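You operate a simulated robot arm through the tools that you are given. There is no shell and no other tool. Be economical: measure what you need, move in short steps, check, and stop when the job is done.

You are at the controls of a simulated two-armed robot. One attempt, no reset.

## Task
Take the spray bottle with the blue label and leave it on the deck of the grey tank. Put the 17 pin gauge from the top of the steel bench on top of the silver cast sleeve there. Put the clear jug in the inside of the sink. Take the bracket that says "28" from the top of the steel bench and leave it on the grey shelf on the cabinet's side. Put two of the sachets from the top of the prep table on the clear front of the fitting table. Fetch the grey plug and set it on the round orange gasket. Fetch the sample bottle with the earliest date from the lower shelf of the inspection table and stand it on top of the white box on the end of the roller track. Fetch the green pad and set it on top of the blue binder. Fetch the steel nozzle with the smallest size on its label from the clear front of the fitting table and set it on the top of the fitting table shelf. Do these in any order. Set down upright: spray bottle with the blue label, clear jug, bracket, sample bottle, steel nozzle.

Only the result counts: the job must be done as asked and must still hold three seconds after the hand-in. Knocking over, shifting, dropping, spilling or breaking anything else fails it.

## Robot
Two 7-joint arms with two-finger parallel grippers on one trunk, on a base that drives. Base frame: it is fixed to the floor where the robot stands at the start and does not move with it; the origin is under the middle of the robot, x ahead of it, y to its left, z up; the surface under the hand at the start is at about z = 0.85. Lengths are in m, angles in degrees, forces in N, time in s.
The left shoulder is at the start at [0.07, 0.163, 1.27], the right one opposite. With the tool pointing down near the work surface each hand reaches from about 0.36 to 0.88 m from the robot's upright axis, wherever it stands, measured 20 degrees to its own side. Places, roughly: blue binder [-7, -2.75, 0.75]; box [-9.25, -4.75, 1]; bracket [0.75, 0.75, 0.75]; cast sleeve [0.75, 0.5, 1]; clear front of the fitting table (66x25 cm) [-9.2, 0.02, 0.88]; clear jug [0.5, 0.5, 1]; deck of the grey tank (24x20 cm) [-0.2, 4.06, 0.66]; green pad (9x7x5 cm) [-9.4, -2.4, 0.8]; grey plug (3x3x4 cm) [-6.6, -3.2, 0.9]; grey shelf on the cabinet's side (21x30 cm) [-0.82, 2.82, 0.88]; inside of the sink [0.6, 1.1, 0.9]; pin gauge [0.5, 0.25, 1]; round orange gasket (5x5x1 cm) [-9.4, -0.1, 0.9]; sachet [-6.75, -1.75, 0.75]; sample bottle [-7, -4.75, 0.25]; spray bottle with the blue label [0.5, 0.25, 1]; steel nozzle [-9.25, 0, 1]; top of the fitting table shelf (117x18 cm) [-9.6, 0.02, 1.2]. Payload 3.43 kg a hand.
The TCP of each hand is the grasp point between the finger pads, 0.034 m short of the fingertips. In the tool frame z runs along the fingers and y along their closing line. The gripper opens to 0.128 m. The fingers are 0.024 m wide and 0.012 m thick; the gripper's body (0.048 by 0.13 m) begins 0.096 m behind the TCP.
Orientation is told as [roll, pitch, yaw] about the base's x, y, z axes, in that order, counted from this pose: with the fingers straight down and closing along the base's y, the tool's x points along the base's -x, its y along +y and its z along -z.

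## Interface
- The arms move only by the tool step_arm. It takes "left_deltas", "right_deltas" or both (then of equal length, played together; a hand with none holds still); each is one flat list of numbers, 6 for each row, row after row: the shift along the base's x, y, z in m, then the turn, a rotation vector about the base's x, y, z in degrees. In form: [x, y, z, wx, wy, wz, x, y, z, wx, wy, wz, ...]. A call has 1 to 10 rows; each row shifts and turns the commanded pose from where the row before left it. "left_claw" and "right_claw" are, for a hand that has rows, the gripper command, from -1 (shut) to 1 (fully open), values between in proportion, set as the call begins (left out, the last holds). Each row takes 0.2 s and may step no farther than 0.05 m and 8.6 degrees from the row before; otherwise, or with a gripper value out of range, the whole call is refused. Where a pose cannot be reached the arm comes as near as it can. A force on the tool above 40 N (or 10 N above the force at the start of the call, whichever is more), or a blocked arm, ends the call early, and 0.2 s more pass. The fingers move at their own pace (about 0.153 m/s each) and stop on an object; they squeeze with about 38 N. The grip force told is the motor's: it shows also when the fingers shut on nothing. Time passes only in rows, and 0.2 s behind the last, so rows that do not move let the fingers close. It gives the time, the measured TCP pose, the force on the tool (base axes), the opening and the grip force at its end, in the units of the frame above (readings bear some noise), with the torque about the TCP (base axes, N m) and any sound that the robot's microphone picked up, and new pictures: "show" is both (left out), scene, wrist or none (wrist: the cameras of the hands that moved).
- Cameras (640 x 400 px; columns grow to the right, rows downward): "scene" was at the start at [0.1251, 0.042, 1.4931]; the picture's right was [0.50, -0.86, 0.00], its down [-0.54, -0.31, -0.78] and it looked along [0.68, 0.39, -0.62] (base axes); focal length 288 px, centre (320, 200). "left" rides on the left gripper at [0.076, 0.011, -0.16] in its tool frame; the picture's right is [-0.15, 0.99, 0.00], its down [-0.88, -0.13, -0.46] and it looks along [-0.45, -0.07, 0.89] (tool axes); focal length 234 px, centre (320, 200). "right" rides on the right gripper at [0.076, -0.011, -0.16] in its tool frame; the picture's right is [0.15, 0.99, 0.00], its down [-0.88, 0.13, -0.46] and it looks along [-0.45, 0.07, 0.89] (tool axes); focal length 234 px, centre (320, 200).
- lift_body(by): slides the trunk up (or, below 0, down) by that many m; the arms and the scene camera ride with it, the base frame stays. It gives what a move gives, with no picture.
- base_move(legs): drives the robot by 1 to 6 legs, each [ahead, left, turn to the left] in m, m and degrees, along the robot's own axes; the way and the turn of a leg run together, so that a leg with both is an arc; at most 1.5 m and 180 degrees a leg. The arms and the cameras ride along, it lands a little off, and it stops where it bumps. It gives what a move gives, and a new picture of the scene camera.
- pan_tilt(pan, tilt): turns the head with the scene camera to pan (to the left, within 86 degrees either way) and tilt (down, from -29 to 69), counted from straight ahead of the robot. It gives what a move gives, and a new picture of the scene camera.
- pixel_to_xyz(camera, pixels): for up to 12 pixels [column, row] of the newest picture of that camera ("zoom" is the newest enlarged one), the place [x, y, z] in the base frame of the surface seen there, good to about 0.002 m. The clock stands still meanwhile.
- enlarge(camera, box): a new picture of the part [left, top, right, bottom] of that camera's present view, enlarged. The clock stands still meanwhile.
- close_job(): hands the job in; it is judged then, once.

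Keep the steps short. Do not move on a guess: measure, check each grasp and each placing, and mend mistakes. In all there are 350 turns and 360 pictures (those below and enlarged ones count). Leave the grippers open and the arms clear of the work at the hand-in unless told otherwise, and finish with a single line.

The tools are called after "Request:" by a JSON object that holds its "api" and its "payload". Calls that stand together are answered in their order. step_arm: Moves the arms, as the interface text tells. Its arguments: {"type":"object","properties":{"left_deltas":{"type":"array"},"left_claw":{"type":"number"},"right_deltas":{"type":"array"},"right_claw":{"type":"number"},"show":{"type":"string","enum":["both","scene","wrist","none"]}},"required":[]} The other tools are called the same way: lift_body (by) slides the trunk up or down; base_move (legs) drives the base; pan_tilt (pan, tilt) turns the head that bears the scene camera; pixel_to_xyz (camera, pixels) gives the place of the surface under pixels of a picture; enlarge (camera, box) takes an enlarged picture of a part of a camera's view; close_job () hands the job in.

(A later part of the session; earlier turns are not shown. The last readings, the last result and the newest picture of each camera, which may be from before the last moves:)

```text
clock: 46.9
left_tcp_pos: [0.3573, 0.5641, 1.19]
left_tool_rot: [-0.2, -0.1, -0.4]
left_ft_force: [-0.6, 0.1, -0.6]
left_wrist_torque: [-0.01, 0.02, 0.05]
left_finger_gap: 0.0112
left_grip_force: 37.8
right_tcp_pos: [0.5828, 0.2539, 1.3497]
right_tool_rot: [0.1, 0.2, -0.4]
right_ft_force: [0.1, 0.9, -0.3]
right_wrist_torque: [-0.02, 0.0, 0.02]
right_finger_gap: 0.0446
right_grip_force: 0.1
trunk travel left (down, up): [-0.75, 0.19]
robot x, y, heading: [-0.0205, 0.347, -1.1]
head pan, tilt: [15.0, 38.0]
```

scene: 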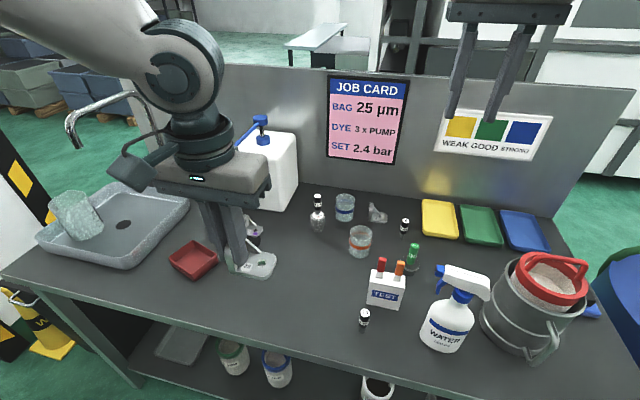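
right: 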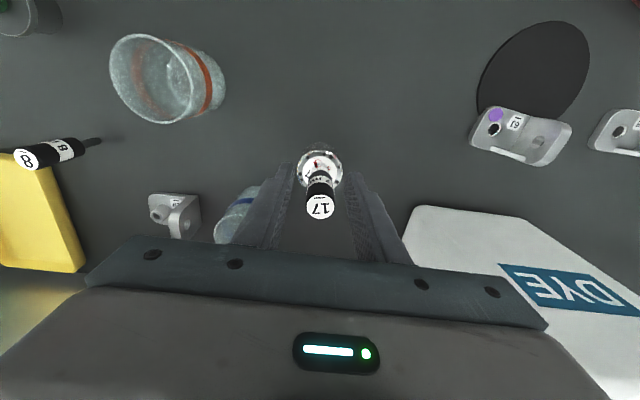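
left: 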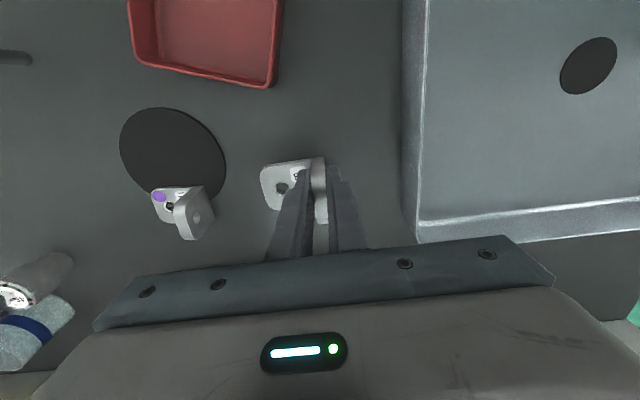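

I zoom on the jug to confirm it is upright, and on the spray bottle.

Request:
{"api": "enlarge", "payload": {"camera": "scene", "box": [30, 165, 200, 275]}}

Request:
{"api": "enlarge", "payload": {"camera": "scene", "box": [400, 240, 540, 360]}}

Request:
{"api": "pixel_to_xyz", "payload": {"camera": "scene", "pixels": [[439, 275], [450, 272], [465, 275], [480, 285], [486, 293], [467, 285], [447, 320], [455, 300], [430, 318], [468, 318], [500, 300], [490, 275]]}}

```text
3.64 times, centred on (115, 220) of scene
```

zoom: 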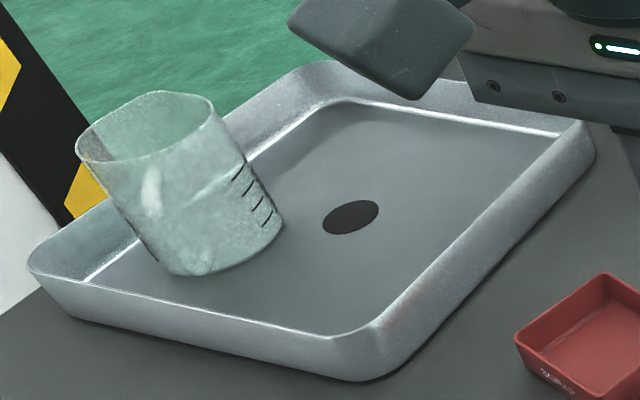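

```text
3.33 times, centred on (470, 300) of scene
```

zoom: 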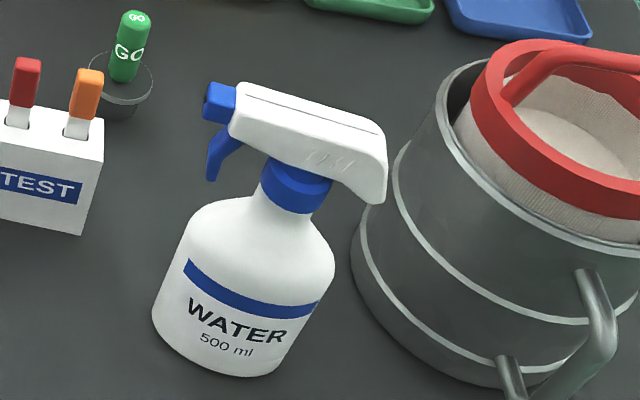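

```text
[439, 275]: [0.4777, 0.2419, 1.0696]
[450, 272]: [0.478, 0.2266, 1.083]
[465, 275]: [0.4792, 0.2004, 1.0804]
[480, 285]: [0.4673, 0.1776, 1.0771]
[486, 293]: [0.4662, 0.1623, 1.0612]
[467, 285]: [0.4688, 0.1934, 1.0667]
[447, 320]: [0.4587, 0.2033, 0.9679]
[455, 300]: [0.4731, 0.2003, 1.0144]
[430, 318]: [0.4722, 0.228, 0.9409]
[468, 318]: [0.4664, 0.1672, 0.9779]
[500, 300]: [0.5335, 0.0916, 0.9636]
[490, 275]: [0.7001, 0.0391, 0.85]
```

The spray head axis is ≈8° off y, top z 1.083. I turn the right hand by +82° and bring it above (0.482,0.197).

Request:
{"api": "step_arm", "payload": {"right_deltas": [-0.01, -0.006, -0.01, 0, 0, 8.2, -0.01, -0.006, -0.01, 0, 0, 8.2, -0.01, -0.006, -0.01, 0, 0, 8.2, -0.01, -0.006, -0.01, 0, 0, 8.2, -0.01, -0.006, -0.01, 0, 0, 8.2, -0.01, -0.006, -0.01, 0, 0, 8.2, -0.01, -0.006, -0.01, 0, 0, 8.2, -0.01, -0.006, -0.01, 0, 0, 8.2, -0.01, -0.006, -0.01, 0, 0, 8.2, -0.01, -0.003, -0.01, 0, 0, 8.2], "right_claw": 0.2, "show": "both"}}

```text
clock: 49.1
left_tcp_pos: [0.3572, 0.5637, 1.1904]
left_tool_rot: [-0.1, -0.3, -0.5]
left_ft_force: [-0.6, -0.2, -0.9]
left_wrist_torque: [0.0, -0.02, 0.0]
left_finger_gap: 0.0111
left_grip_force: 38.1
right_tcp_pos: [0.4543, 0.2094, 1.2459]
right_tool_rot: [-0.1, 0.4, 81.7]
right_ft_force: [-0.1, 0.8, 0.6]
right_wrist_torque: [-0.01, -0.05, -0.01]
right_finger_gap: 0.0769
right_grip_force: 0.0
right hand out of reach, approached as far as the arm can: row 10
trunk travel left (down, up): [-0.75, 0.19]
robot x, y, heading: [-0.0218, 0.3527, -1.0]
head pan, tilt: [15.0, 38.0]
```

scene: 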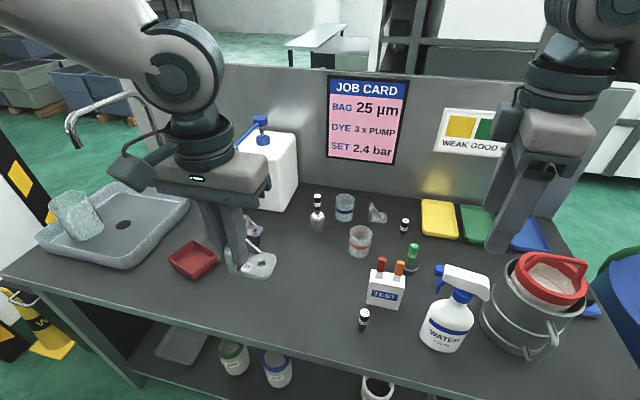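
right: 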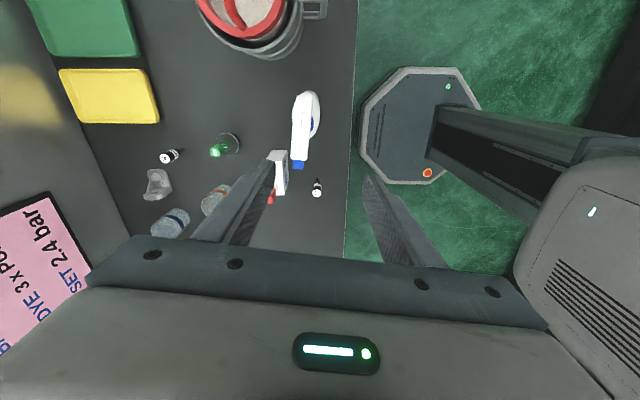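

Yaw reached; position is a bit short in x. I zoom the view of the spray head and measure, then shift over it.

Request:
{"api": "pixel_to_xyz", "payload": {"camera": "right", "pixels": [[298, 165], [300, 150], [302, 130], [305, 110], [307, 95], [296, 130], [312, 130], [297, 110], [316, 110]]}}

Request:
{"api": "enlarge", "payload": {"camera": "right", "box": [265, 80, 361, 180]}}

Request:
{"api": "step_arm", "payload": {"right_deltas": [0.015, -0.005, 0, 0, 0, 0, 0.015, -0.005, 0, 0, 0, 0], "show": "wrist"}}

```text
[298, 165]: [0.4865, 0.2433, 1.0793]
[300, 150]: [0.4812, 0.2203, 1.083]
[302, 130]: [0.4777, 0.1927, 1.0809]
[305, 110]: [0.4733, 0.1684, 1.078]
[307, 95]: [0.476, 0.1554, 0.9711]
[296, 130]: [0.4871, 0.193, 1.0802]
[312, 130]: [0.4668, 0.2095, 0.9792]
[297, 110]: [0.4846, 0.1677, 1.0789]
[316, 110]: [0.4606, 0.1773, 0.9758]
```

```text
4.00 times, centred on (313, 130) of right
```

zoom: 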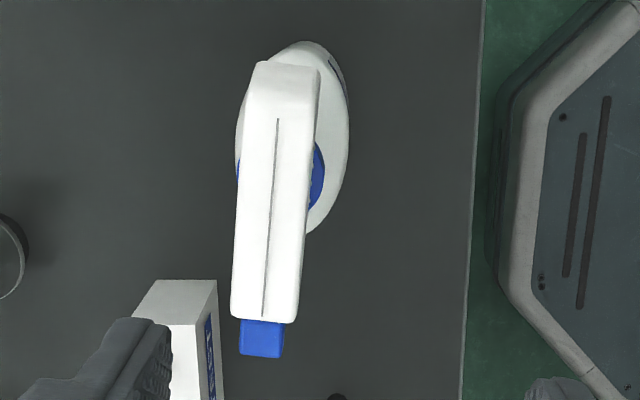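

```text
clock: 49.7
left_tcp_pos: [0.3577, 0.5632, 1.1907]
left_tool_rot: [-0.1, 0.0, -0.4]
left_ft_force: [0.4, 0.6, -0.9]
left_wrist_torque: [0.01, 0.01, -0.03]
left_finger_gap: 0.0112
left_grip_force: 37.9
right_tcp_pos: [0.4565, 0.2153, 1.2427]
right_tool_rot: [0.0, 0.4, 81.6]
right_ft_force: [0.5, -0.1, 0.6]
right_wrist_torque: [-0.03, -0.01, 0.01]
right_finger_gap: 0.0769
right_grip_force: 0.2
right hand out of reach, approached as far as the arm can: row 1, 2
trunk travel left (down, up): [-0.75, 0.19]
robot x, y, heading: [-0.0219, 0.3502, -1.2]
head pan, tilt: [15.0, 38.0]
```

right: 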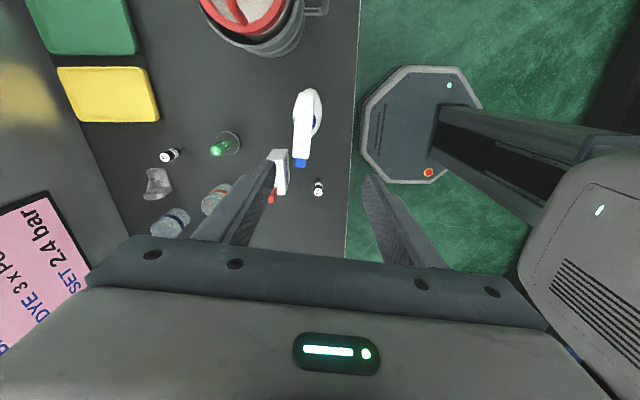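

The right arm is at a wrist limit here. I drive 0.2 right so the bottle lies more in front of the arm.

Request:
{"api": "base_move", "payload": {"legs": [[0, -0.2, 1]]}}

Request:
{"api": "step_arm", "payload": {"right_deltas": [0.011, 0.04, -0.005, 0, 0, 0, 0.011, 0.045, -0.005, 0, 0, 0, 0, 0.045, 0, 0, 0, 0, 0, 0.045, 0, 0, 0, 0], "show": "wrist"}}

```text
clock: 51.2
left_tcp_pos: [0.3516, 0.377, 1.1887]
left_tool_rot: [-0.2, -0.1, 0.8]
left_ft_force: [0.9, -0.3, -0.4]
left_wrist_torque: [0.0, 0.05, 0.01]
left_finger_gap: 0.0112
left_grip_force: 37.9
right_tcp_pos: [0.458, 0.0294, 1.2409]
right_tool_rot: [-0.1, 0.5, 82.7]
right_ft_force: [-0.2, 0.5, -0.9]
right_wrist_torque: [-0.01, 0.0, -0.02]
right_finger_gap: 0.0769
right_grip_force: 0.0
trunk travel left (down, up): [-0.75, 0.19]
robot x, y, heading: [-0.0198, 0.1534, 0.3]
head pan, tilt: [15.0, 38.0]
```

scene: 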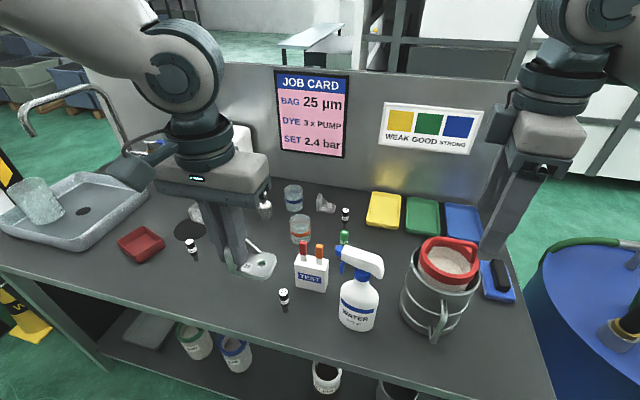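

```text
clock: 52.2
left_tcp_pos: [0.352, 0.3769, 1.1886]
left_tool_rot: [-0.4, -0.1, 0.9]
left_ft_force: [0.7, 0.1, -1.6]
left_wrist_torque: [0.01, 0.05, 0.01]
left_finger_gap: 0.0112
left_grip_force: 38.2
right_tcp_pos: [0.4841, 0.2069, 1.23]
right_tool_rot: [-0.1, 0.4, 82.8]
right_ft_force: [0.9, 1.0, 0.2]
right_wrist_torque: [-0.04, -0.02, 0.02]
right_finger_gap: 0.0767
right_grip_force: 0.0
trunk travel left (down, up): [-0.75, 0.19]
robot x, y, heading: [-0.0229, 0.1547, 0.3]
head pan, tilt: [15.0, 38.0]
```

right: 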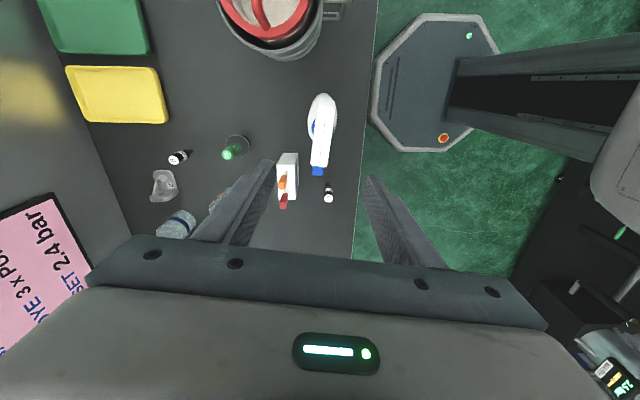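

Now over the head. I adjust by (−0.004,−0.006) and descend to z≈1.06.

Request:
{"api": "step_arm", "payload": {"right_deltas": [-0.002, -0.003, -0.045, 0, 0, 0, -0.002, -0.003, -0.045, 0, 0, 0, 0, 0, -0.045, 0, 0, 0, 0, 0, -0.035, 0, 0, 0], "show": "both"}}

```text
clock: 53.2
left_tcp_pos: [0.3524, 0.3745, 1.1895]
left_tool_rot: [-0.1, 0.0, 0.7]
left_ft_force: [-1.1, -0.6, -1.2]
left_wrist_torque: [0.03, 0.03, 0.0]
left_finger_gap: 0.0112
left_grip_force: 38.2
right_tcp_pos: [0.4774, 0.197, 1.0585]
right_tool_rot: [-0.1, 0.4, 82.8]
right_ft_force: [0.4, 0.1, 0.5]
right_wrist_torque: [0.0, 0.0, 0.05]
right_finger_gap: 0.077
right_grip_force: 0.2
trunk travel left (down, up): [-0.75, 0.19]
robot x, y, heading: [-0.0194, 0.153, 0.4]
head pan, tilt: [15.0, 38.0]
```

scene: 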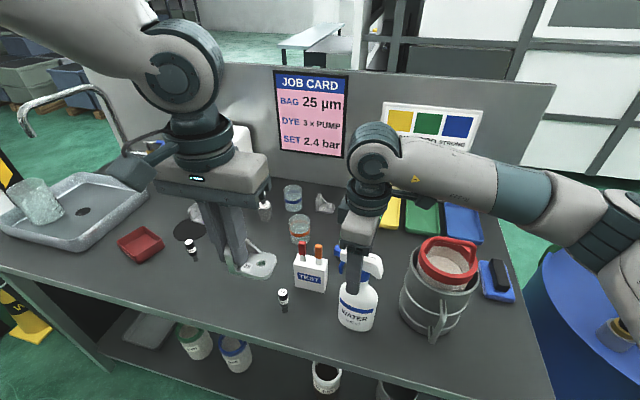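
right: 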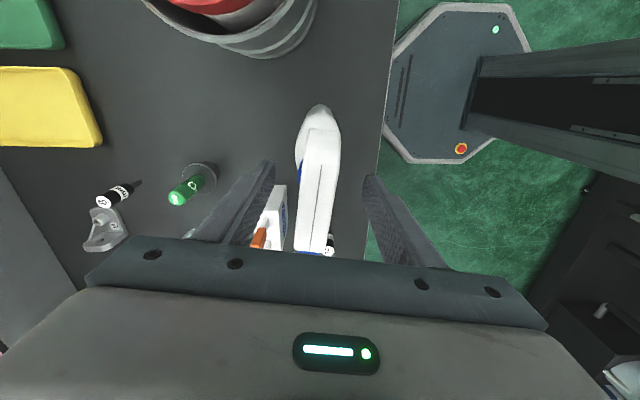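

Head is centred between the fingers. I close and lift a little.

Request:
{"api": "step_arm", "payload": {"right_deltas": [0, 0, 0, 0, 0, 0, 0, 0, 0, 0, 0, 0, 0, 0, 0, 0, 0, 0, 0, 0, 0.02, 0, 0, 0, 0, 0, 0.03, 0, 0, 0], "right_claw": -1, "show": "both"}}

```text
clock: 54.5
left_tcp_pos: [0.3525, 0.3744, 1.1896]
left_tool_rot: [-0.1, -0.3, 0.8]
left_ft_force: [-0.5, -0.3, -0.8]
left_wrist_torque: [0.01, 0.0, 0.02]
left_finger_gap: 0.011
left_grip_force: 37.9
right_tcp_pos: [0.4768, 0.1968, 1.1111]
right_tool_rot: [0.0, 0.3, 82.9]
right_ft_force: [-1.0, 0.0, -4.3]
right_wrist_torque: [0.01, 0.01, -0.03]
right_finger_gap: 0.0322
right_grip_force: 38.4
trunk travel left (down, up): [-0.75, 0.19]
robot x, y, heading: [-0.0227, 0.1523, 0.1]
head pan, tilt: [15.0, 38.0]
```

scene: 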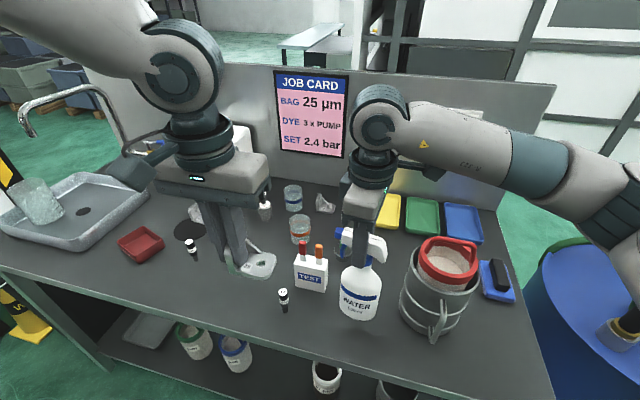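
right: 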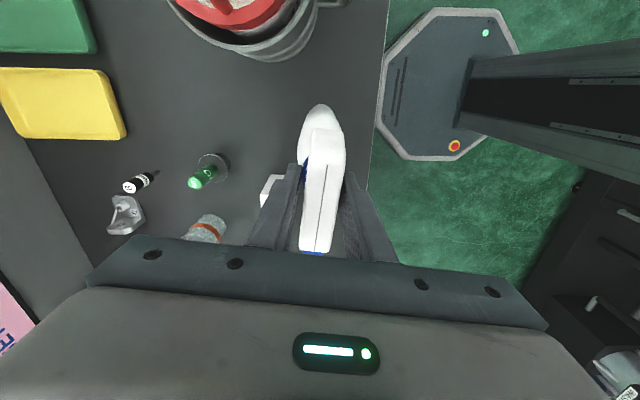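

Bottle held (0.45 kg). I raise it by 0.12 more, back off 0.35 from the bench, and look left.

Request:
{"api": "step_arm", "payload": {"right_deltas": [0, 0, 0.04, 0, 0, 0, 0, 0, 0.04, 0, 0, 0, 0, 0, 0.04, 0, 0, 0], "show": "none"}}

Request:
{"api": "base_move", "payload": {"legs": [[-0.3, 0, 0]]}}

Request:
{"api": "pan_tilt", "payload": {"pan": 86, "tilt": 20}}

```text
clock: 55.2
left_tcp_pos: [0.3517, 0.3743, 1.1896]
left_tool_rot: [-0.2, -0.2, 0.9]
left_ft_force: [0.4, 0.0, -0.5]
left_wrist_torque: [0.01, 0.0, -0.02]
left_finger_gap: 0.0111
left_grip_force: 37.7
right_tcp_pos: [0.4769, 0.197, 1.2305]
right_tool_rot: [0.1, 0.5, 83.0]
right_ft_force: [0.4, -0.2, -4.5]
right_wrist_torque: [0.01, 0.0, -0.01]
right_finger_gap: 0.0323
right_grip_force: 37.5
trunk travel left (down, up): [-0.75, 0.19]
robot x, y, heading: [-0.019, 0.1586, 0.3]
head pan, tilt: [15.0, 38.0]
```

```text
clock: 57.4
left_tcp_pos: [0.0419, 0.3739, 1.1893]
left_tool_rot: [-0.2, 0.0, 1.0]
left_ft_force: [0.0, 0.2, -1.7]
left_wrist_torque: [0.0, 0.01, -0.01]
left_finger_gap: 0.0113
left_grip_force: 38.0
right_tcp_pos: [0.1682, 0.1962, 1.2302]
right_tool_rot: [0.1, 0.3, 83.1]
right_ft_force: [-0.6, 0.6, -5.0]
right_wrist_torque: [0.02, 0.02, 0.03]
right_finger_gap: 0.0318
right_grip_force: 38.2
trunk travel left (down, up): [-0.75, 0.19]
robot x, y, heading: [-0.334, 0.1557, 0.4]
head pan, tilt: [15.0, 38.0]
```

scene: 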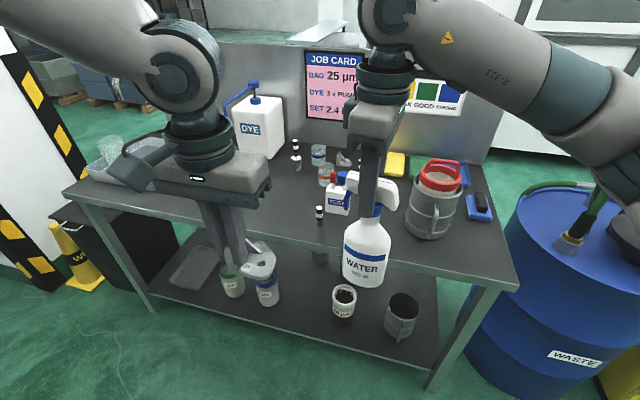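

```text
clock: 58.8
left_tcp_pos: [0.0412, 0.3742, 1.1907]
left_tool_rot: [-0.1, 0.0, 1.0]
left_ft_force: [-0.2, 0.7, -1.2]
left_wrist_torque: [0.04, -0.02, 0.01]
left_finger_gap: 0.0112
left_grip_force: 38.1
right_tcp_pos: [0.1668, 0.1951, 1.2311]
right_tool_rot: [0.0, 0.2, 83.0]
right_ft_force: [0.1, -0.2, -4.6]
right_wrist_torque: [0.01, 0.02, 0.02]
right_finger_gap: 0.0317
right_grip_force: 37.7
trunk travel left (down, up): [-0.75, 0.19]
robot x, y, heading: [-0.3368, 0.153, 0.4]
head pan, tilt: [85.9, 20.0]
```

scene: 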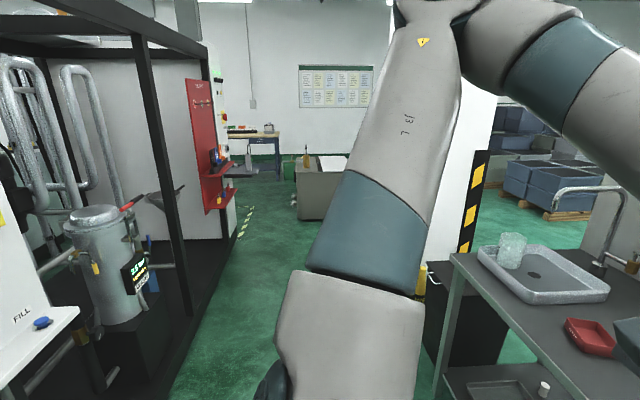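

The aisle lies along +y; the jug stands upright. I zoom and measure the shelf (240,170), the tank (325,170) and the aisle's edges.

Request:
{"api": "enlarge", "payload": {"camera": "scene", "box": [180, 110, 360, 250]}}

Request:
{"api": "pixel_to_xyz", "payload": {"camera": "scene", "pixels": [[240, 172], [255, 170], [225, 205], [313, 172], [335, 168], [298, 215], [320, 218], [165, 395], [205, 285], [435, 360], [465, 230], [270, 170]]}}

```text
2.86 times, centred on (270, 180) of scene
```

zoom: 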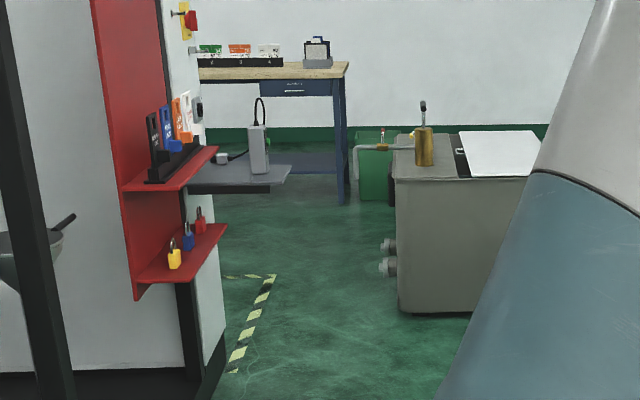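

```text
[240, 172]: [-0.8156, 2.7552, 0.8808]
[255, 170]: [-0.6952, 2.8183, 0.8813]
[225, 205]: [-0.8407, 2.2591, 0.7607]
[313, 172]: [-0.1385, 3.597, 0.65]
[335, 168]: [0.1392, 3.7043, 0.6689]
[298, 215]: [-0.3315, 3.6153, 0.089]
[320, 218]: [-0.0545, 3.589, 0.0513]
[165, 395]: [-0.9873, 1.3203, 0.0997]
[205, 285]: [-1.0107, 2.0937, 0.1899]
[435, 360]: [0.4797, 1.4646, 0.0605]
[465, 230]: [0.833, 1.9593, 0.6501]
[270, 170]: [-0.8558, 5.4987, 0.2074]
```

Shelf top is at z 0.881, x −0.92…−0.69; the tank's front is at y≈3.59, left edge x≈−0.33. I turn left 90° and drive up the aisle.

Request:
{"api": "base_move", "payload": {"legs": [[0, 0, 45], [0, 0, 45], [0.5, -0.1, 0]]}}

Request:
{"api": "pan_tilt", "payload": {"pan": 15, "tilt": 25}}

```text
clock: 65.9
left_tcp_pos: [-0.4719, 1.0249, 1.1908]
left_tool_rot: [-0.2, -0.1, 91.7]
left_ft_force: [-0.2, -0.4, -0.9]
left_wrist_torque: [0.02, -0.02, -0.02]
left_finger_gap: 0.0112
left_grip_force: 38.1
right_tcp_pos: [-0.295, 1.1531, 1.231]
right_tool_rot: [-0.1, 0.3, 173.8]
right_ft_force: [0.3, 0.4, -4.2]
right_wrist_torque: [-0.02, 0.01, 0.01]
right_finger_gap: 0.0321
right_grip_force: 37.7
trunk travel left (down, up): [-0.75, 0.19]
robot x, y, heading: [-0.2443, 0.6555, 91.0]
head pan, tilt: [85.9, 20.0]
```

scene: 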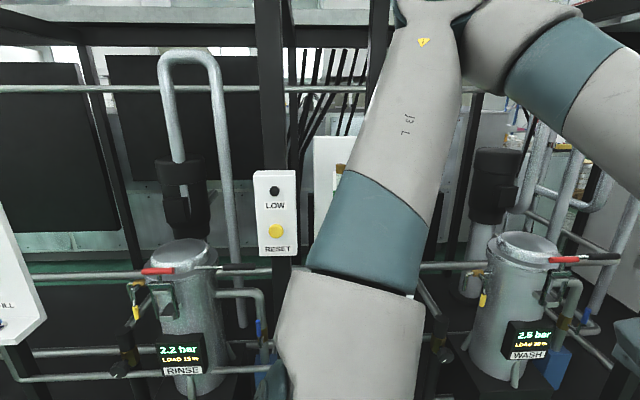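

```text
clock: 67.3
left_tcp_pos: [-0.4715, 1.0265, 1.1895]
left_tool_rot: [-0.1, -0.1, 91.8]
left_ft_force: [0.5, -0.3, -1.0]
left_wrist_torque: [0.02, -0.02, 0.03]
left_finger_gap: 0.0111
left_grip_force: 37.6
right_tcp_pos: [-0.2953, 1.1547, 1.2299]
right_tool_rot: [0.0, 0.2, 173.9]
right_ft_force: [-0.1, -0.1, -4.5]
right_wrist_torque: [-0.01, -0.03, 0.03]
right_finger_gap: 0.0322
right_grip_force: 38.0
trunk travel left (down, up): [-0.75, 0.19]
robot x, y, heading: [-0.2416, 0.6516, 91.0]
head pan, tilt: [15.0, 25.0]
```

scene: 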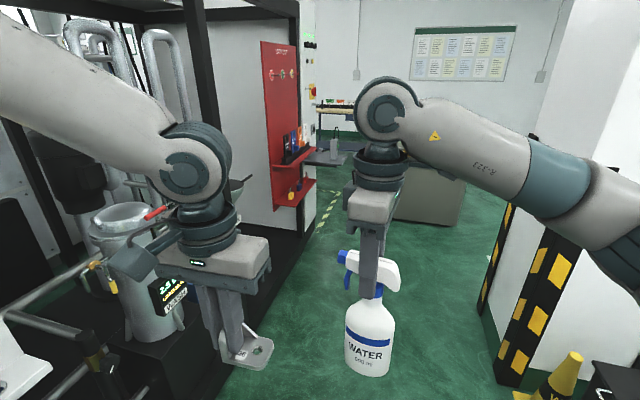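

Way ahead looks clear. I drive 1.3 m ahead and look again.

Request:
{"api": "base_move", "payload": {"legs": [[1.3, 0, -1]]}}

```text
clock: 73.8
left_tcp_pos: [-0.4691, 2.3155, 1.1896]
left_tool_rot: [-0.1, -0.1, 90.2]
left_ft_force: [-1.9, 0.1, -0.7]
left_wrist_torque: [-0.01, 0.01, 0.02]
left_finger_gap: 0.011
left_grip_force: 37.9
right_tcp_pos: [-0.2894, 2.4401, 1.2301]
right_tool_rot: [0.0, 0.3, 172.2]
right_ft_force: [-0.2, -0.5, -5.0]
right_wrist_torque: [0.02, 0.01, -0.03]
right_finger_gap: 0.032
right_grip_force: 38.6
trunk travel left (down, up): [-0.75, 0.19]
robot x, y, heading: [-0.2526, 1.9413, 89.5]
head pan, tilt: [15.0, 25.0]
```

scene: 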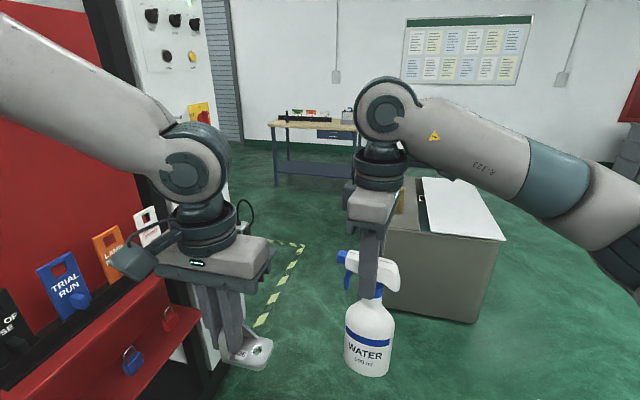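

I shift right 0.2 while going ahead, then turn left to face the shelf.

Request:
{"api": "base_move", "payload": {"legs": [[0.4, -0.22, 0], [0.65, 0, 0], [0, 0, 45], [0, 0, 45]]}}

Request:
{"api": "pan_tilt", "payload": {"pan": 10, "tilt": 35}}

```text
clock: 83.9
left_tcp_pos: [-0.3974, 2.7618, 1.1895]
left_tool_rot: [-0.1, -0.1, -179.2]
left_ft_force: [0.0, -0.6, -1.3]
left_wrist_torque: [0.01, 0.0, -0.01]
left_finger_gap: 0.0112
left_grip_force: 37.6
right_tcp_pos: [-0.5242, 2.9399, 1.2301]
right_tool_rot: [0.0, 0.3, -97.1]
right_ft_force: [0.6, 0.7, -5.0]
right_wrist_torque: [-0.03, -0.01, 0.01]
right_finger_gap: 0.0321
right_grip_force: 37.5
trunk travel left (down, up): [-0.75, 0.19]
robot x, y, heading: [-0.0276, 2.983, -179.8]
head pan, tilt: [15.0, 25.0]
```

scene: 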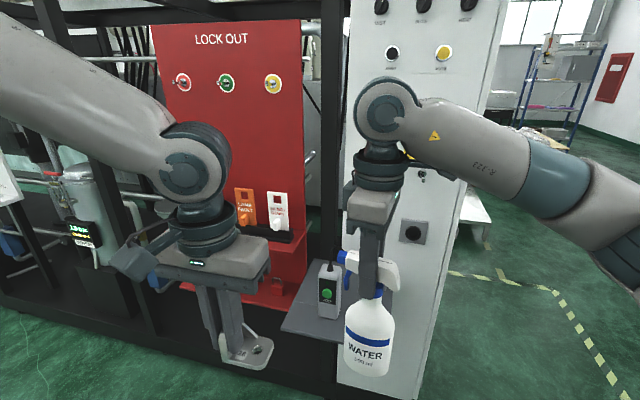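

```text
clock: 84.6
left_tcp_pos: [-0.3974, 2.7622, 1.1891]
left_tool_rot: [-0.1, -0.2, -179.2]
left_ft_force: [0.0, 0.0, -1.5]
left_wrist_torque: [-0.03, -0.01, 0.0]
left_finger_gap: 0.0109
left_grip_force: 37.5
right_tcp_pos: [-0.5229, 2.9394, 1.2293]
right_tool_rot: [0.0, 0.5, -97.1]
right_ft_force: [0.6, 0.9, -4.5]
right_wrist_torque: [-0.03, 0.04, -0.01]
right_finger_gap: 0.0321
right_grip_force: 38.2
trunk travel left (down, up): [-0.75, 0.19]
robot x, y, heading: [-0.0194, 2.984, -180.0]
head pan, tilt: [10.0, 35.0]
```

scene: 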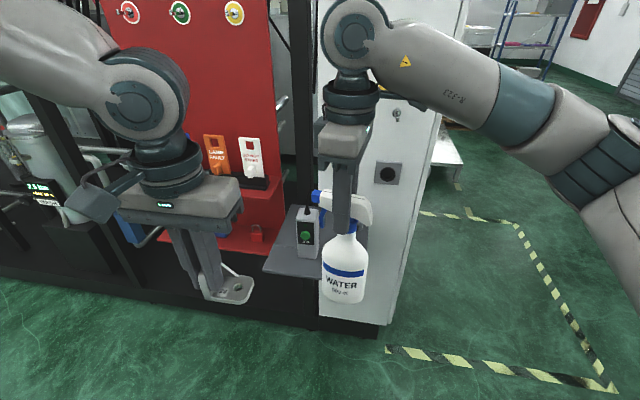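

The bottle hides the shelf. I move the right hand 0.25 to +y.

Request:
{"api": "step_arm", "payload": {"right_deltas": [0, 0.045, 0, 0, 0, 0, 0, 0.045, 0, 0, 0, 0, 0, 0.045, 0, 0, 0, 0, 0, 0.045, 0, 0, 0, 0, 0, 0.045, 0, 0, 0, 0], "show": "scene"}}

Request:
{"api": "enlarge", "payload": {"camera": "scene", "box": [190, 150, 410, 310]}}

```text
clock: 85.8
left_tcp_pos: [-0.3968, 2.7639, 1.1915]
left_tool_rot: [0.0, -0.2, -179.2]
left_ft_force: [0.0, 0.1, -0.7]
left_wrist_torque: [-0.03, 0.0, 0.01]
left_finger_gap: 0.0111
left_grip_force: 38.1
right_tcp_pos: [-0.4879, 3.1488, 1.2266]
right_tool_rot: [-0.1, 0.3, -97.3]
right_ft_force: [0.3, -0.5, -5.3]
right_wrist_torque: [-0.05, 0.0, 0.02]
right_finger_gap: 0.0323
right_grip_force: 37.8
right hand out of reach, approached as far as the arm can: row 4, 5
trunk travel left (down, up): [-0.75, 0.19]
robot x, y, heading: [-0.0203, 2.9821, -180.1]
head pan, tilt: [10.0, 35.0]
```

scene: 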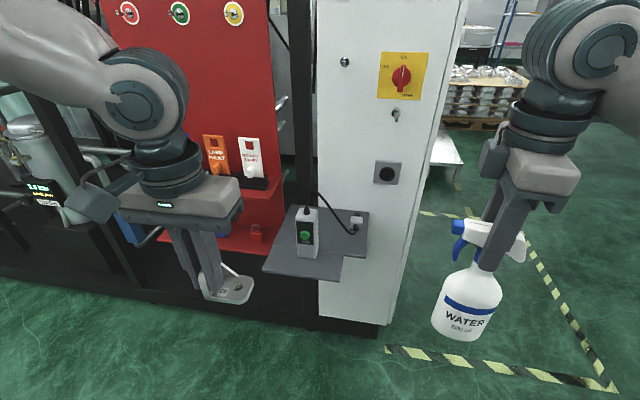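

```text
2.50 times, centred on (300, 230) of scene
```

zoom: 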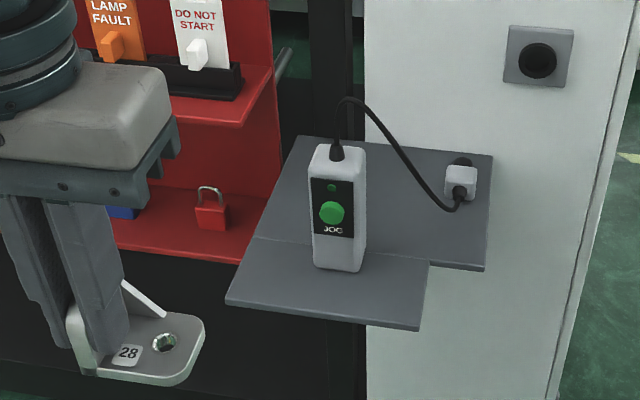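

I measure the shelf edges, the JOG box and the free areas.

Request:
{"api": "pixel_to_xyz", "payload": {"camera": "zoom", "pixels": [[240, 290], [415, 315], [420, 270], [475, 260], [300, 150], [485, 165], [270, 220], [400, 280], [330, 265], [350, 260], [410, 240], [280, 280]]}}

Request:
{"api": "pixel_to_xyz", "payload": {"camera": "zoom", "pixels": [[335, 150], [345, 105], [410, 190], [385, 130], [440, 215], [460, 190], [135, 350], [180, 340]]}}

```text
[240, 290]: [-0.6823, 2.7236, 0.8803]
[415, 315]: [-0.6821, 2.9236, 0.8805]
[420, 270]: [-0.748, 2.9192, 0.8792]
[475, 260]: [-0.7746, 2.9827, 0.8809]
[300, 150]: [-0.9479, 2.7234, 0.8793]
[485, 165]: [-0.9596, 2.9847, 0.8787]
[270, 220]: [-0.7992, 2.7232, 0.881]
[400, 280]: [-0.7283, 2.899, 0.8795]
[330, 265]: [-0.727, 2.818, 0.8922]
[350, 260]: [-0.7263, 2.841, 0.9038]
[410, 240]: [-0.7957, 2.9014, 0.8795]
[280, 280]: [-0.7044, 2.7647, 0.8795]
```

```text
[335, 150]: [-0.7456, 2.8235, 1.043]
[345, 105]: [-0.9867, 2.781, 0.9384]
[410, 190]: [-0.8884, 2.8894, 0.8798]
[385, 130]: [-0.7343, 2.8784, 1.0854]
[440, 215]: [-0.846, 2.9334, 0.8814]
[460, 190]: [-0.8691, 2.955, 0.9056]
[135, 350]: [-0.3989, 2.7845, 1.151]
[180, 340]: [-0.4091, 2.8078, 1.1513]
```

Free spot: the left strip y 2.72–2.79. I check the red shelves' extents near there for the hand's camera clearance.

Request:
{"api": "pixel_to_xyz", "payload": {"camera": "zoom", "pixels": [[235, 122], [265, 75], [240, 258], [270, 205], [210, 190], [225, 85], [195, 40], [220, 20], [300, 100], [275, 170]]}}

```text
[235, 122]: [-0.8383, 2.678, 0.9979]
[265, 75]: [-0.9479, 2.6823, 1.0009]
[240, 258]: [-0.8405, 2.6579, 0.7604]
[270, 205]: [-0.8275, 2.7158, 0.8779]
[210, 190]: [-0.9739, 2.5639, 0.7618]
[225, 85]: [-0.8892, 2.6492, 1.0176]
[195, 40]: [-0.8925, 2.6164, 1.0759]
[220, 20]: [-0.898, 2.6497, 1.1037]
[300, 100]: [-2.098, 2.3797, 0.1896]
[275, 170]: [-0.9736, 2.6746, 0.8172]
```

I drive 0.28 left (−y) and 0.12 ahead, then turn the left hand −90° at a safe place.

Request:
{"api": "base_move", "payload": {"legs": [[0.1, 0.28, 0]]}}

Request:
{"api": "step_arm", "payload": {"left_deltas": [-0.01, 0.026, 0, 0, 0, -8.5, -0.01, 0.026, 0, 0, 0, -8.5, -0.01, 0.026, 0, 0, 0, -8.5, -0.01, 0.026, 0, 0, 0, -8.5, -0.01, 0.026, 0, 0, 0, -8.5, -0.01, 0.026, 0, 0, 0, -8.5, -0.01, 0.026, 0, 0, 0, -8.5, -0.01, 0.026, 0, 0, 0, -8.5, 0, 0.026, 0, 0, 0, -8.5, 0, 0.02, 0, 0, 0, -8.5], "right_deltas": [0.02, 0.015, 0, 0, 0, 0, 0.02, 0.015, 0, 0, 0, 0, 0.02, 0.01, 0, 0, 0, 0, 0.02, 0.01, 0, 0, 0, 0, 0, 0, 0, 0, 0, 0, 0, 0, 0, 0, 0, 0, 0, 0, 0, 0, 0, 0, 0, 0, 0, 0, 0, 0, 0, 0, 0, 0, 0, 0, 0, 0, 0, 0, 0, 0], "show": "both"}}

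```text
clock: 87.8
left_tcp_pos: [-0.4936, 2.4857, 1.19]
left_tool_rot: [0.1, -0.1, -179.2]
left_ft_force: [-0.8, -0.3, -1.6]
left_wrist_torque: [-0.03, -0.02, 0.01]
left_finger_gap: 0.0112
left_grip_force: 38.4
right_tcp_pos: [-0.586, 2.8679, 1.2266]
right_tool_rot: [0.0, 0.3, -97.3]
right_ft_force: [0.2, 0.1, -3.6]
right_wrist_torque: [-0.01, -0.03, -0.01]
right_finger_gap: 0.0319
right_grip_force: 38.2
trunk travel left (down, up): [-0.75, 0.19]
robot x, y, heading: [-0.1194, 2.7055, -179.8]
head pan, tilt: [10.0, 35.0]
```

scene: 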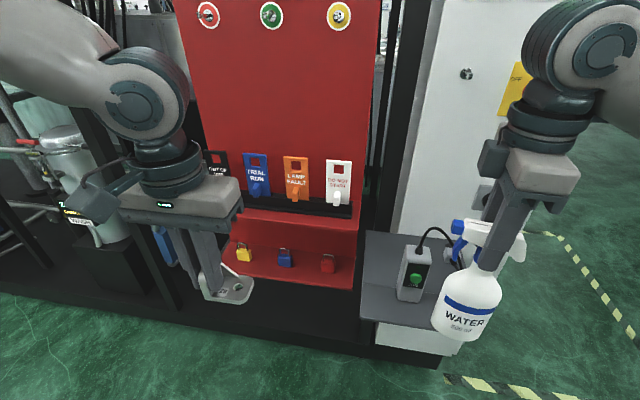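

```text
clock: 90.0
left_tcp_pos: [-0.6022, 2.5839, 1.2386]
left_tool_rot: [-0.3, -0.5, 110.5]
left_ft_force: [-0.3, 0.1, -0.4]
left_wrist_torque: [-0.03, 0.01, -0.02]
left_finger_gap: 0.0112
left_grip_force: 37.8
left hand out of reach, approached as far as the arm can: row 5, 6, 7, 8, 9, 10
right_tcp_pos: [-0.5063, 2.9166, 1.2266]
right_tool_rot: [0.0, 0.3, -97.3]
right_ft_force: [0.0, -0.6, -4.4]
right_wrist_torque: [-0.06, 0.02, 0.03]
right_finger_gap: 0.0318
right_grip_force: 37.9
trunk travel left (down, up): [-0.75, 0.19]
robot x, y, heading: [-0.1247, 2.7013, -179.7]
head pan, tilt: [10.0, 35.0]
```

scene: 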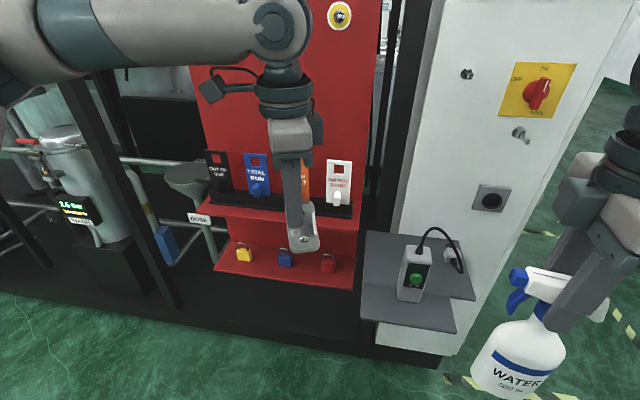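
right: 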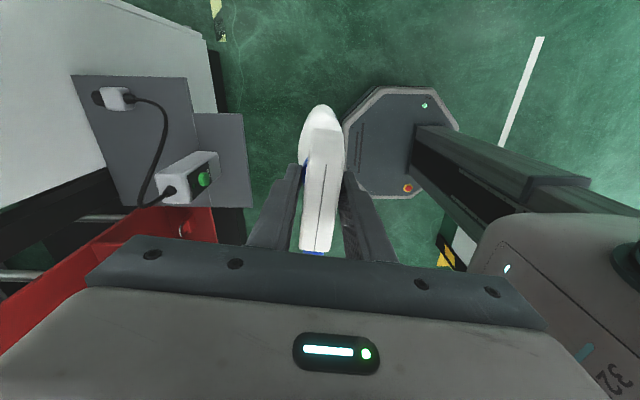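
left: 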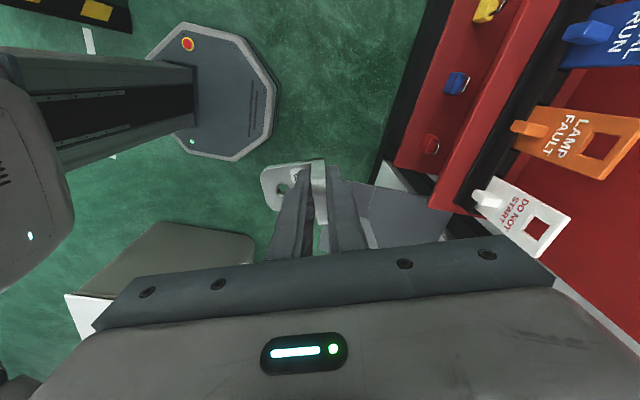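

The turn is at 70 of 85°. I move the hand toward the centreline (+y) and complete the turn.

Request:
{"api": "step_arm", "payload": {"left_deltas": [0, 0.04, -0.01, 0, 0, 0, 0, 0.04, -0.01, 0, 0, 0, 0, 0.04, -0.01, 0, 0, 0, 0, 0.04, -0.01, 0, 0, 0, 0, 0, 0, 0, 0, -7, 0, 0, 0, 0, 0, -7, 0, 0, 0, 0, 0, -7], "show": "none"}}

```text
clock: 91.7
left_tcp_pos: [-0.6012, 2.584, 1.2384]
left_tool_rot: [-0.2, -0.5, 89.3]
left_ft_force: [0.3, 0.1, -1.9]
left_wrist_torque: [0.01, 0.01, 0.0]
left_finger_gap: 0.0112
left_grip_force: 37.9
left hand out of reach, approached as far as the arm can: row 1, 2, 3, 4
right_tcp_pos: [-0.5064, 2.9171, 1.2265]
right_tool_rot: [0.0, 0.3, -97.3]
right_ft_force: [0.0, -0.2, -5.1]
right_wrist_torque: [-0.03, -0.01, 0.02]
right_finger_gap: 0.0319
right_grip_force: 37.9
trunk travel left (down, up): [-0.75, 0.19]
robot x, y, heading: [-0.116, 2.7005, -179.7]
head pan, tilt: [10.0, 35.0]
```

The hand's position is limited, but the turn is complete (yaw 89°). I will use base and trunk instead: first raise the bottle hand, then shift right 0.158 and ahead 0.14.

Request:
{"api": "step_arm", "payload": {"right_deltas": [0.01, 0, 0.045, 0, 0, 0, 0.01, 0, 0.045, 0, 0, 0, 0.01, 0, 0.045, 0, 0, 0, 0, 0, 0.045, 0, 0, 0, 0, 0, 0.045, 0, 0, 0], "show": "none"}}

Request:
{"api": "base_move", "payload": {"legs": [[0, -0.158, 0], [0.125, 0, 0]]}}

```text
clock: 92.8
left_tcp_pos: [-0.6003, 2.5816, 1.2393]
left_tool_rot: [-0.1, -0.5, 89.4]
left_ft_force: [1.1, 0.2, -1.2]
left_wrist_torque: [0.01, 0.06, 0.03]
left_finger_gap: 0.011
left_grip_force: 38.3
right_tcp_pos: [-0.4619, 2.9023, 1.4387]
right_tool_rot: [-0.2, 0.3, -97.4]
right_ft_force: [0.6, -0.4, -5.1]
right_wrist_torque: [0.03, 0.01, -0.01]
right_finger_gap: 0.032
right_grip_force: 38.1
right hand out of reach, approached as far as the arm can: row 5
trunk travel left (down, up): [-0.75, 0.19]
robot x, y, heading: [-0.1223, 2.7078, -179.6]
head pan, tilt: [10.0, 35.0]
```

```text
clock: 95.1
left_tcp_pos: [-0.7265, 2.7404, 1.2402]
left_tool_rot: [-0.1, -0.3, 89.4]
left_ft_force: [-0.3, -0.3, -0.8]
left_wrist_torque: [-0.03, 0.02, 0.0]
left_finger_gap: 0.0111
left_grip_force: 37.6
right_tcp_pos: [-0.5875, 3.0592, 1.4384]
right_tool_rot: [-0.2, 0.2, -97.5]
right_ft_force: [-0.1, 0.1, -4.9]
right_wrist_torque: [-0.04, 0.03, -0.04]
right_finger_gap: 0.0319
right_grip_force: 37.9
trunk travel left (down, up): [-0.75, 0.19]
robot x, y, heading: [-0.2453, 2.8588, -179.8]
head pan, tilt: [10.0, 35.0]
```

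scene: 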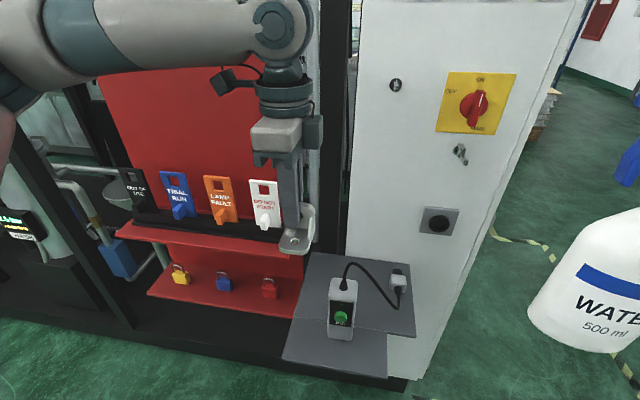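

I nudge 0.016 ahead, then lower the trunk by 0.24 and look.

Request:
{"api": "base_move", "payload": {"legs": [[0.017, 0, 0]]}}

Request:
{"api": "lift_body", "payload": {"by": -0.24}}

Request:
{"api": "step_arm", "payload": {"left_deltas": [0, 0, 0, 0, 0, 0], "show": "both"}}

```text
clock: 95.9
left_tcp_pos: [-0.7413, 2.7407, 1.2405]
left_tool_rot: [-0.1, -0.5, 89.4]
left_ft_force: [0.6, -1.0, -0.6]
left_wrist_torque: [-0.01, 0.07, 0.0]
left_finger_gap: 0.0112
left_grip_force: 38.1
right_tcp_pos: [-0.6022, 3.0575, 1.4384]
right_tool_rot: [-0.3, 0.3, -97.5]
right_ft_force: [0.5, 0.4, -5.4]
right_wrist_torque: [-0.01, 0.01, -0.02]
right_finger_gap: 0.0319
right_grip_force: 38.0
trunk travel left (down, up): [-0.75, 0.19]
robot x, y, heading: [-0.2644, 2.8625, -179.9]
head pan, tilt: [10.0, 35.0]
```

scene: 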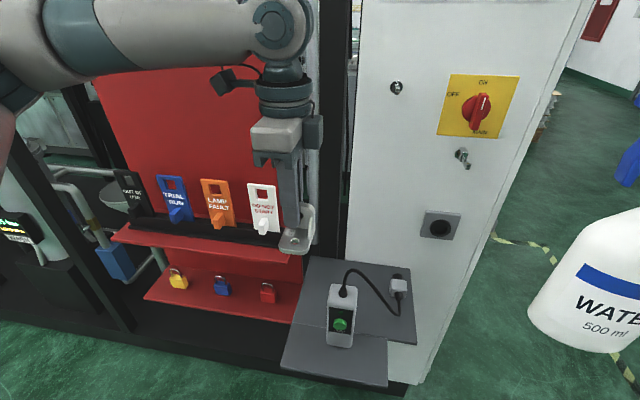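

```text
clock: 98.4
left_tcp_pos: [-0.7442, 2.7402, 1.0009]
left_tool_rot: [-0.1, -0.5, 89.4]
left_ft_force: [0.2, -0.1, -0.5]
left_wrist_torque: [-0.06, 0.01, 0.01]
left_finger_gap: 0.0111
left_grip_force: 37.9
right_tcp_pos: [-0.6051, 3.058, 1.1973]
right_tool_rot: [0.0, 0.4, -97.5]
right_ft_force: [-0.1, 0.0, -4.1]
right_wrist_torque: [0.0, -0.01, 0.01]
right_finger_gap: 0.0321
right_grip_force: 38.2
trunk travel left (down, up): [-0.51, 0.43]
robot x, y, heading: [-0.2626, 2.8561, -179.8]
head pan, tilt: [10.0, 35.0]
```

```text
clock: 98.8
left_tcp_pos: [-0.7443, 2.7395, 0.9995]
left_tool_rot: [-0.1, -0.4, 89.4]
left_ft_force: [0.4, -0.2, -0.6]
left_wrist_torque: [-0.03, 0.02, 0.0]
left_finger_gap: 0.011
left_grip_force: 38.0
right_tcp_pos: [-0.6054, 3.0588, 1.196]
right_tool_rot: [0.0, 0.4, -97.4]
right_ft_force: [-0.5, 0.8, -4.7]
right_wrist_torque: [-0.03, -0.01, 0.02]
right_finger_gap: 0.0319
right_grip_force: 38.2
trunk travel left (down, up): [-0.51, 0.43]
robot x, y, heading: [-0.2607, 2.8603, -179.6]
head pan, tilt: [10.0, 35.0]
```

scene: 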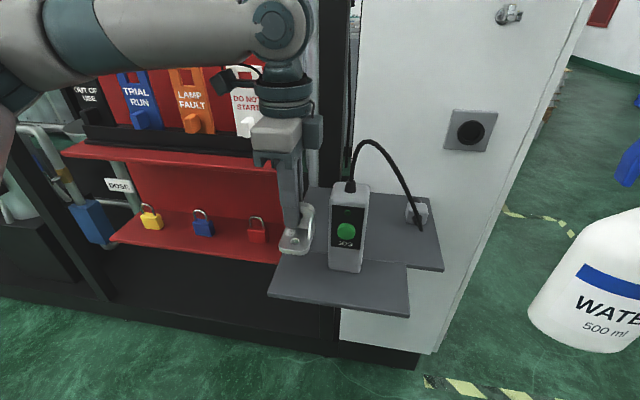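
left: 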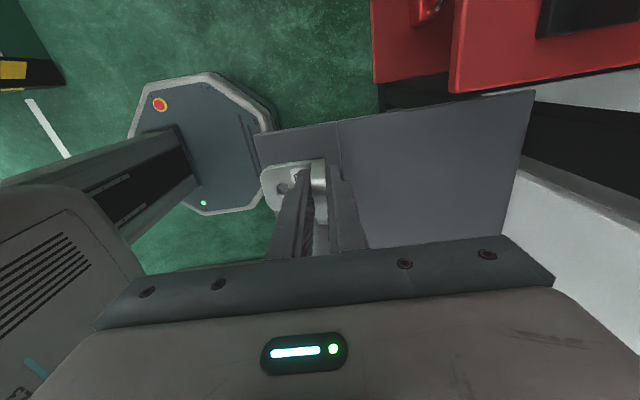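

I verify the shelf's front edge and corner in the left view.

Request:
{"api": "pixel_to_xyz", "payload": {"camera": "left", "pixels": [[257, 140], [258, 165], [330, 122], [340, 130], [268, 172], [266, 205], [300, 168], [320, 175]]}}

Request:
{"api": "pixel_to_xyz", "payload": {"camera": "scene", "pixels": [[280, 285], [272, 293], [297, 240], [285, 248], [340, 265], [308, 210]]}}

```text
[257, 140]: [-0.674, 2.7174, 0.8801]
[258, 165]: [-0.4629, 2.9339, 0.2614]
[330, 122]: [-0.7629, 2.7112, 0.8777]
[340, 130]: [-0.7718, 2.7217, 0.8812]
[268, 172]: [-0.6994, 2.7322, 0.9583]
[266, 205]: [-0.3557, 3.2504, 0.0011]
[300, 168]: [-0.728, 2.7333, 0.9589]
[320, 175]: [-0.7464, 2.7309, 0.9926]
```

```text
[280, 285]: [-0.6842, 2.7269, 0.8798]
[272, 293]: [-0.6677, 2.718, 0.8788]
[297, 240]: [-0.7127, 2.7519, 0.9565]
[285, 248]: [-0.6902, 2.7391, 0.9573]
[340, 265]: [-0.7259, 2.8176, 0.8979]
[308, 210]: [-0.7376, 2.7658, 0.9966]
```

Bracket base bottom ≈0.948 over shelf 0.880. I lower the trunk by 0.062.

Request:
{"api": "lift_body", "payload": {"by": -0.062}}

Request:
{"api": "step_arm", "payload": {"left_deltas": [0, 0, -0.004, 0, 0, 0, 0, 0, -0.003, 0, 0, 0], "show": "both"}}

```text
clock: 99.8
left_tcp_pos: [-0.7453, 2.7404, 0.9377]
left_tool_rot: [-0.1, -0.5, 89.3]
left_ft_force: [0.1, -0.6, -1.3]
left_wrist_torque: [0.0, 0.01, -0.03]
left_finger_gap: 0.0111
left_grip_force: 38.2
right_tcp_pos: [-0.6054, 3.0578, 1.1373]
right_tool_rot: [-0.1, 0.3, -97.4]
right_ft_force: [1.4, 0.1, -5.2]
right_wrist_torque: [-0.02, 0.01, -0.02]
right_finger_gap: 0.0319
right_grip_force: 38.1
trunk travel left (down, up): [-0.448, 0.492]
robot x, y, heading: [-0.2601, 2.8593, -179.7]
head pan, tilt: [10.0, 35.0]
```

```text
clock: 100.4
left_tcp_pos: [-0.7454, 2.7399, 0.9314]
left_tool_rot: [-0.1, -0.4, 89.4]
left_ft_force: [-0.5, 0.0, -0.8]
left_wrist_torque: [0.01, 0.03, 0.0]
left_finger_gap: 0.011
left_grip_force: 37.5
right_tcp_pos: [-0.6056, 3.0587, 1.1354]
right_tool_rot: [-0.2, 0.3, -97.4]
right_ft_force: [0.1, -0.3, -4.1]
right_wrist_torque: [-0.02, 0.0, -0.03]
right_finger_gap: 0.0321
right_grip_force: 38.1
trunk travel left (down, up): [-0.448, 0.492]
robot x, y, heading: [-0.2634, 2.8587, -179.7]
head pan, tilt: [10.0, 35.0]
```

scene: 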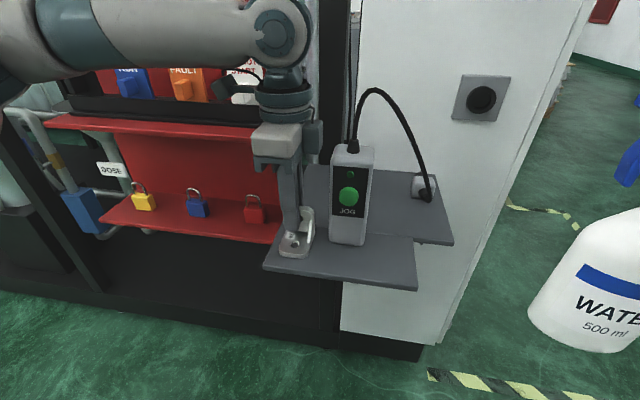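
left: 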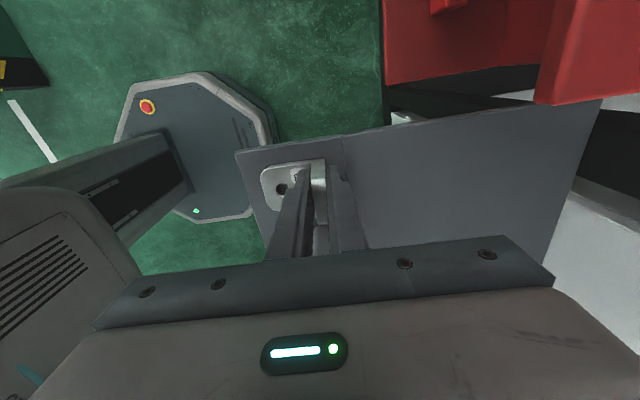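

Almost touching; I go down 3 mm more until force shows.

Request:
{"api": "step_arm", "payload": {"left_deltas": [0, 0, -0.0015, 0, 0, 0, 0, 0, -0.0015, 0, 0, 0], "show": "none"}}

```text
clock: 101.0
left_tcp_pos: [-0.7446, 2.7399, 0.9293]
left_tool_rot: [0.1, -0.7, 89.6]
left_ft_force: [-5.3, -4.5, 21.9]
left_wrist_torque: [-0.52, -0.22, -0.1]
left_finger_gap: 0.0111
left_grip_force: 37.8
right_tcp_pos: [-0.6047, 3.0579, 1.1367]
right_tool_rot: [-0.2, 0.3, -97.4]
right_ft_force: [-0.8, 0.1, -4.7]
right_wrist_torque: [0.01, -0.01, 0.01]
right_finger_gap: 0.0316
right_grip_force: 38.0
trunk travel left (down, up): [-0.448, 0.492]
robot x, y, heading: [-0.2648, 2.8568, -179.9]
head pan, tilt: [10.0, 35.0]
```

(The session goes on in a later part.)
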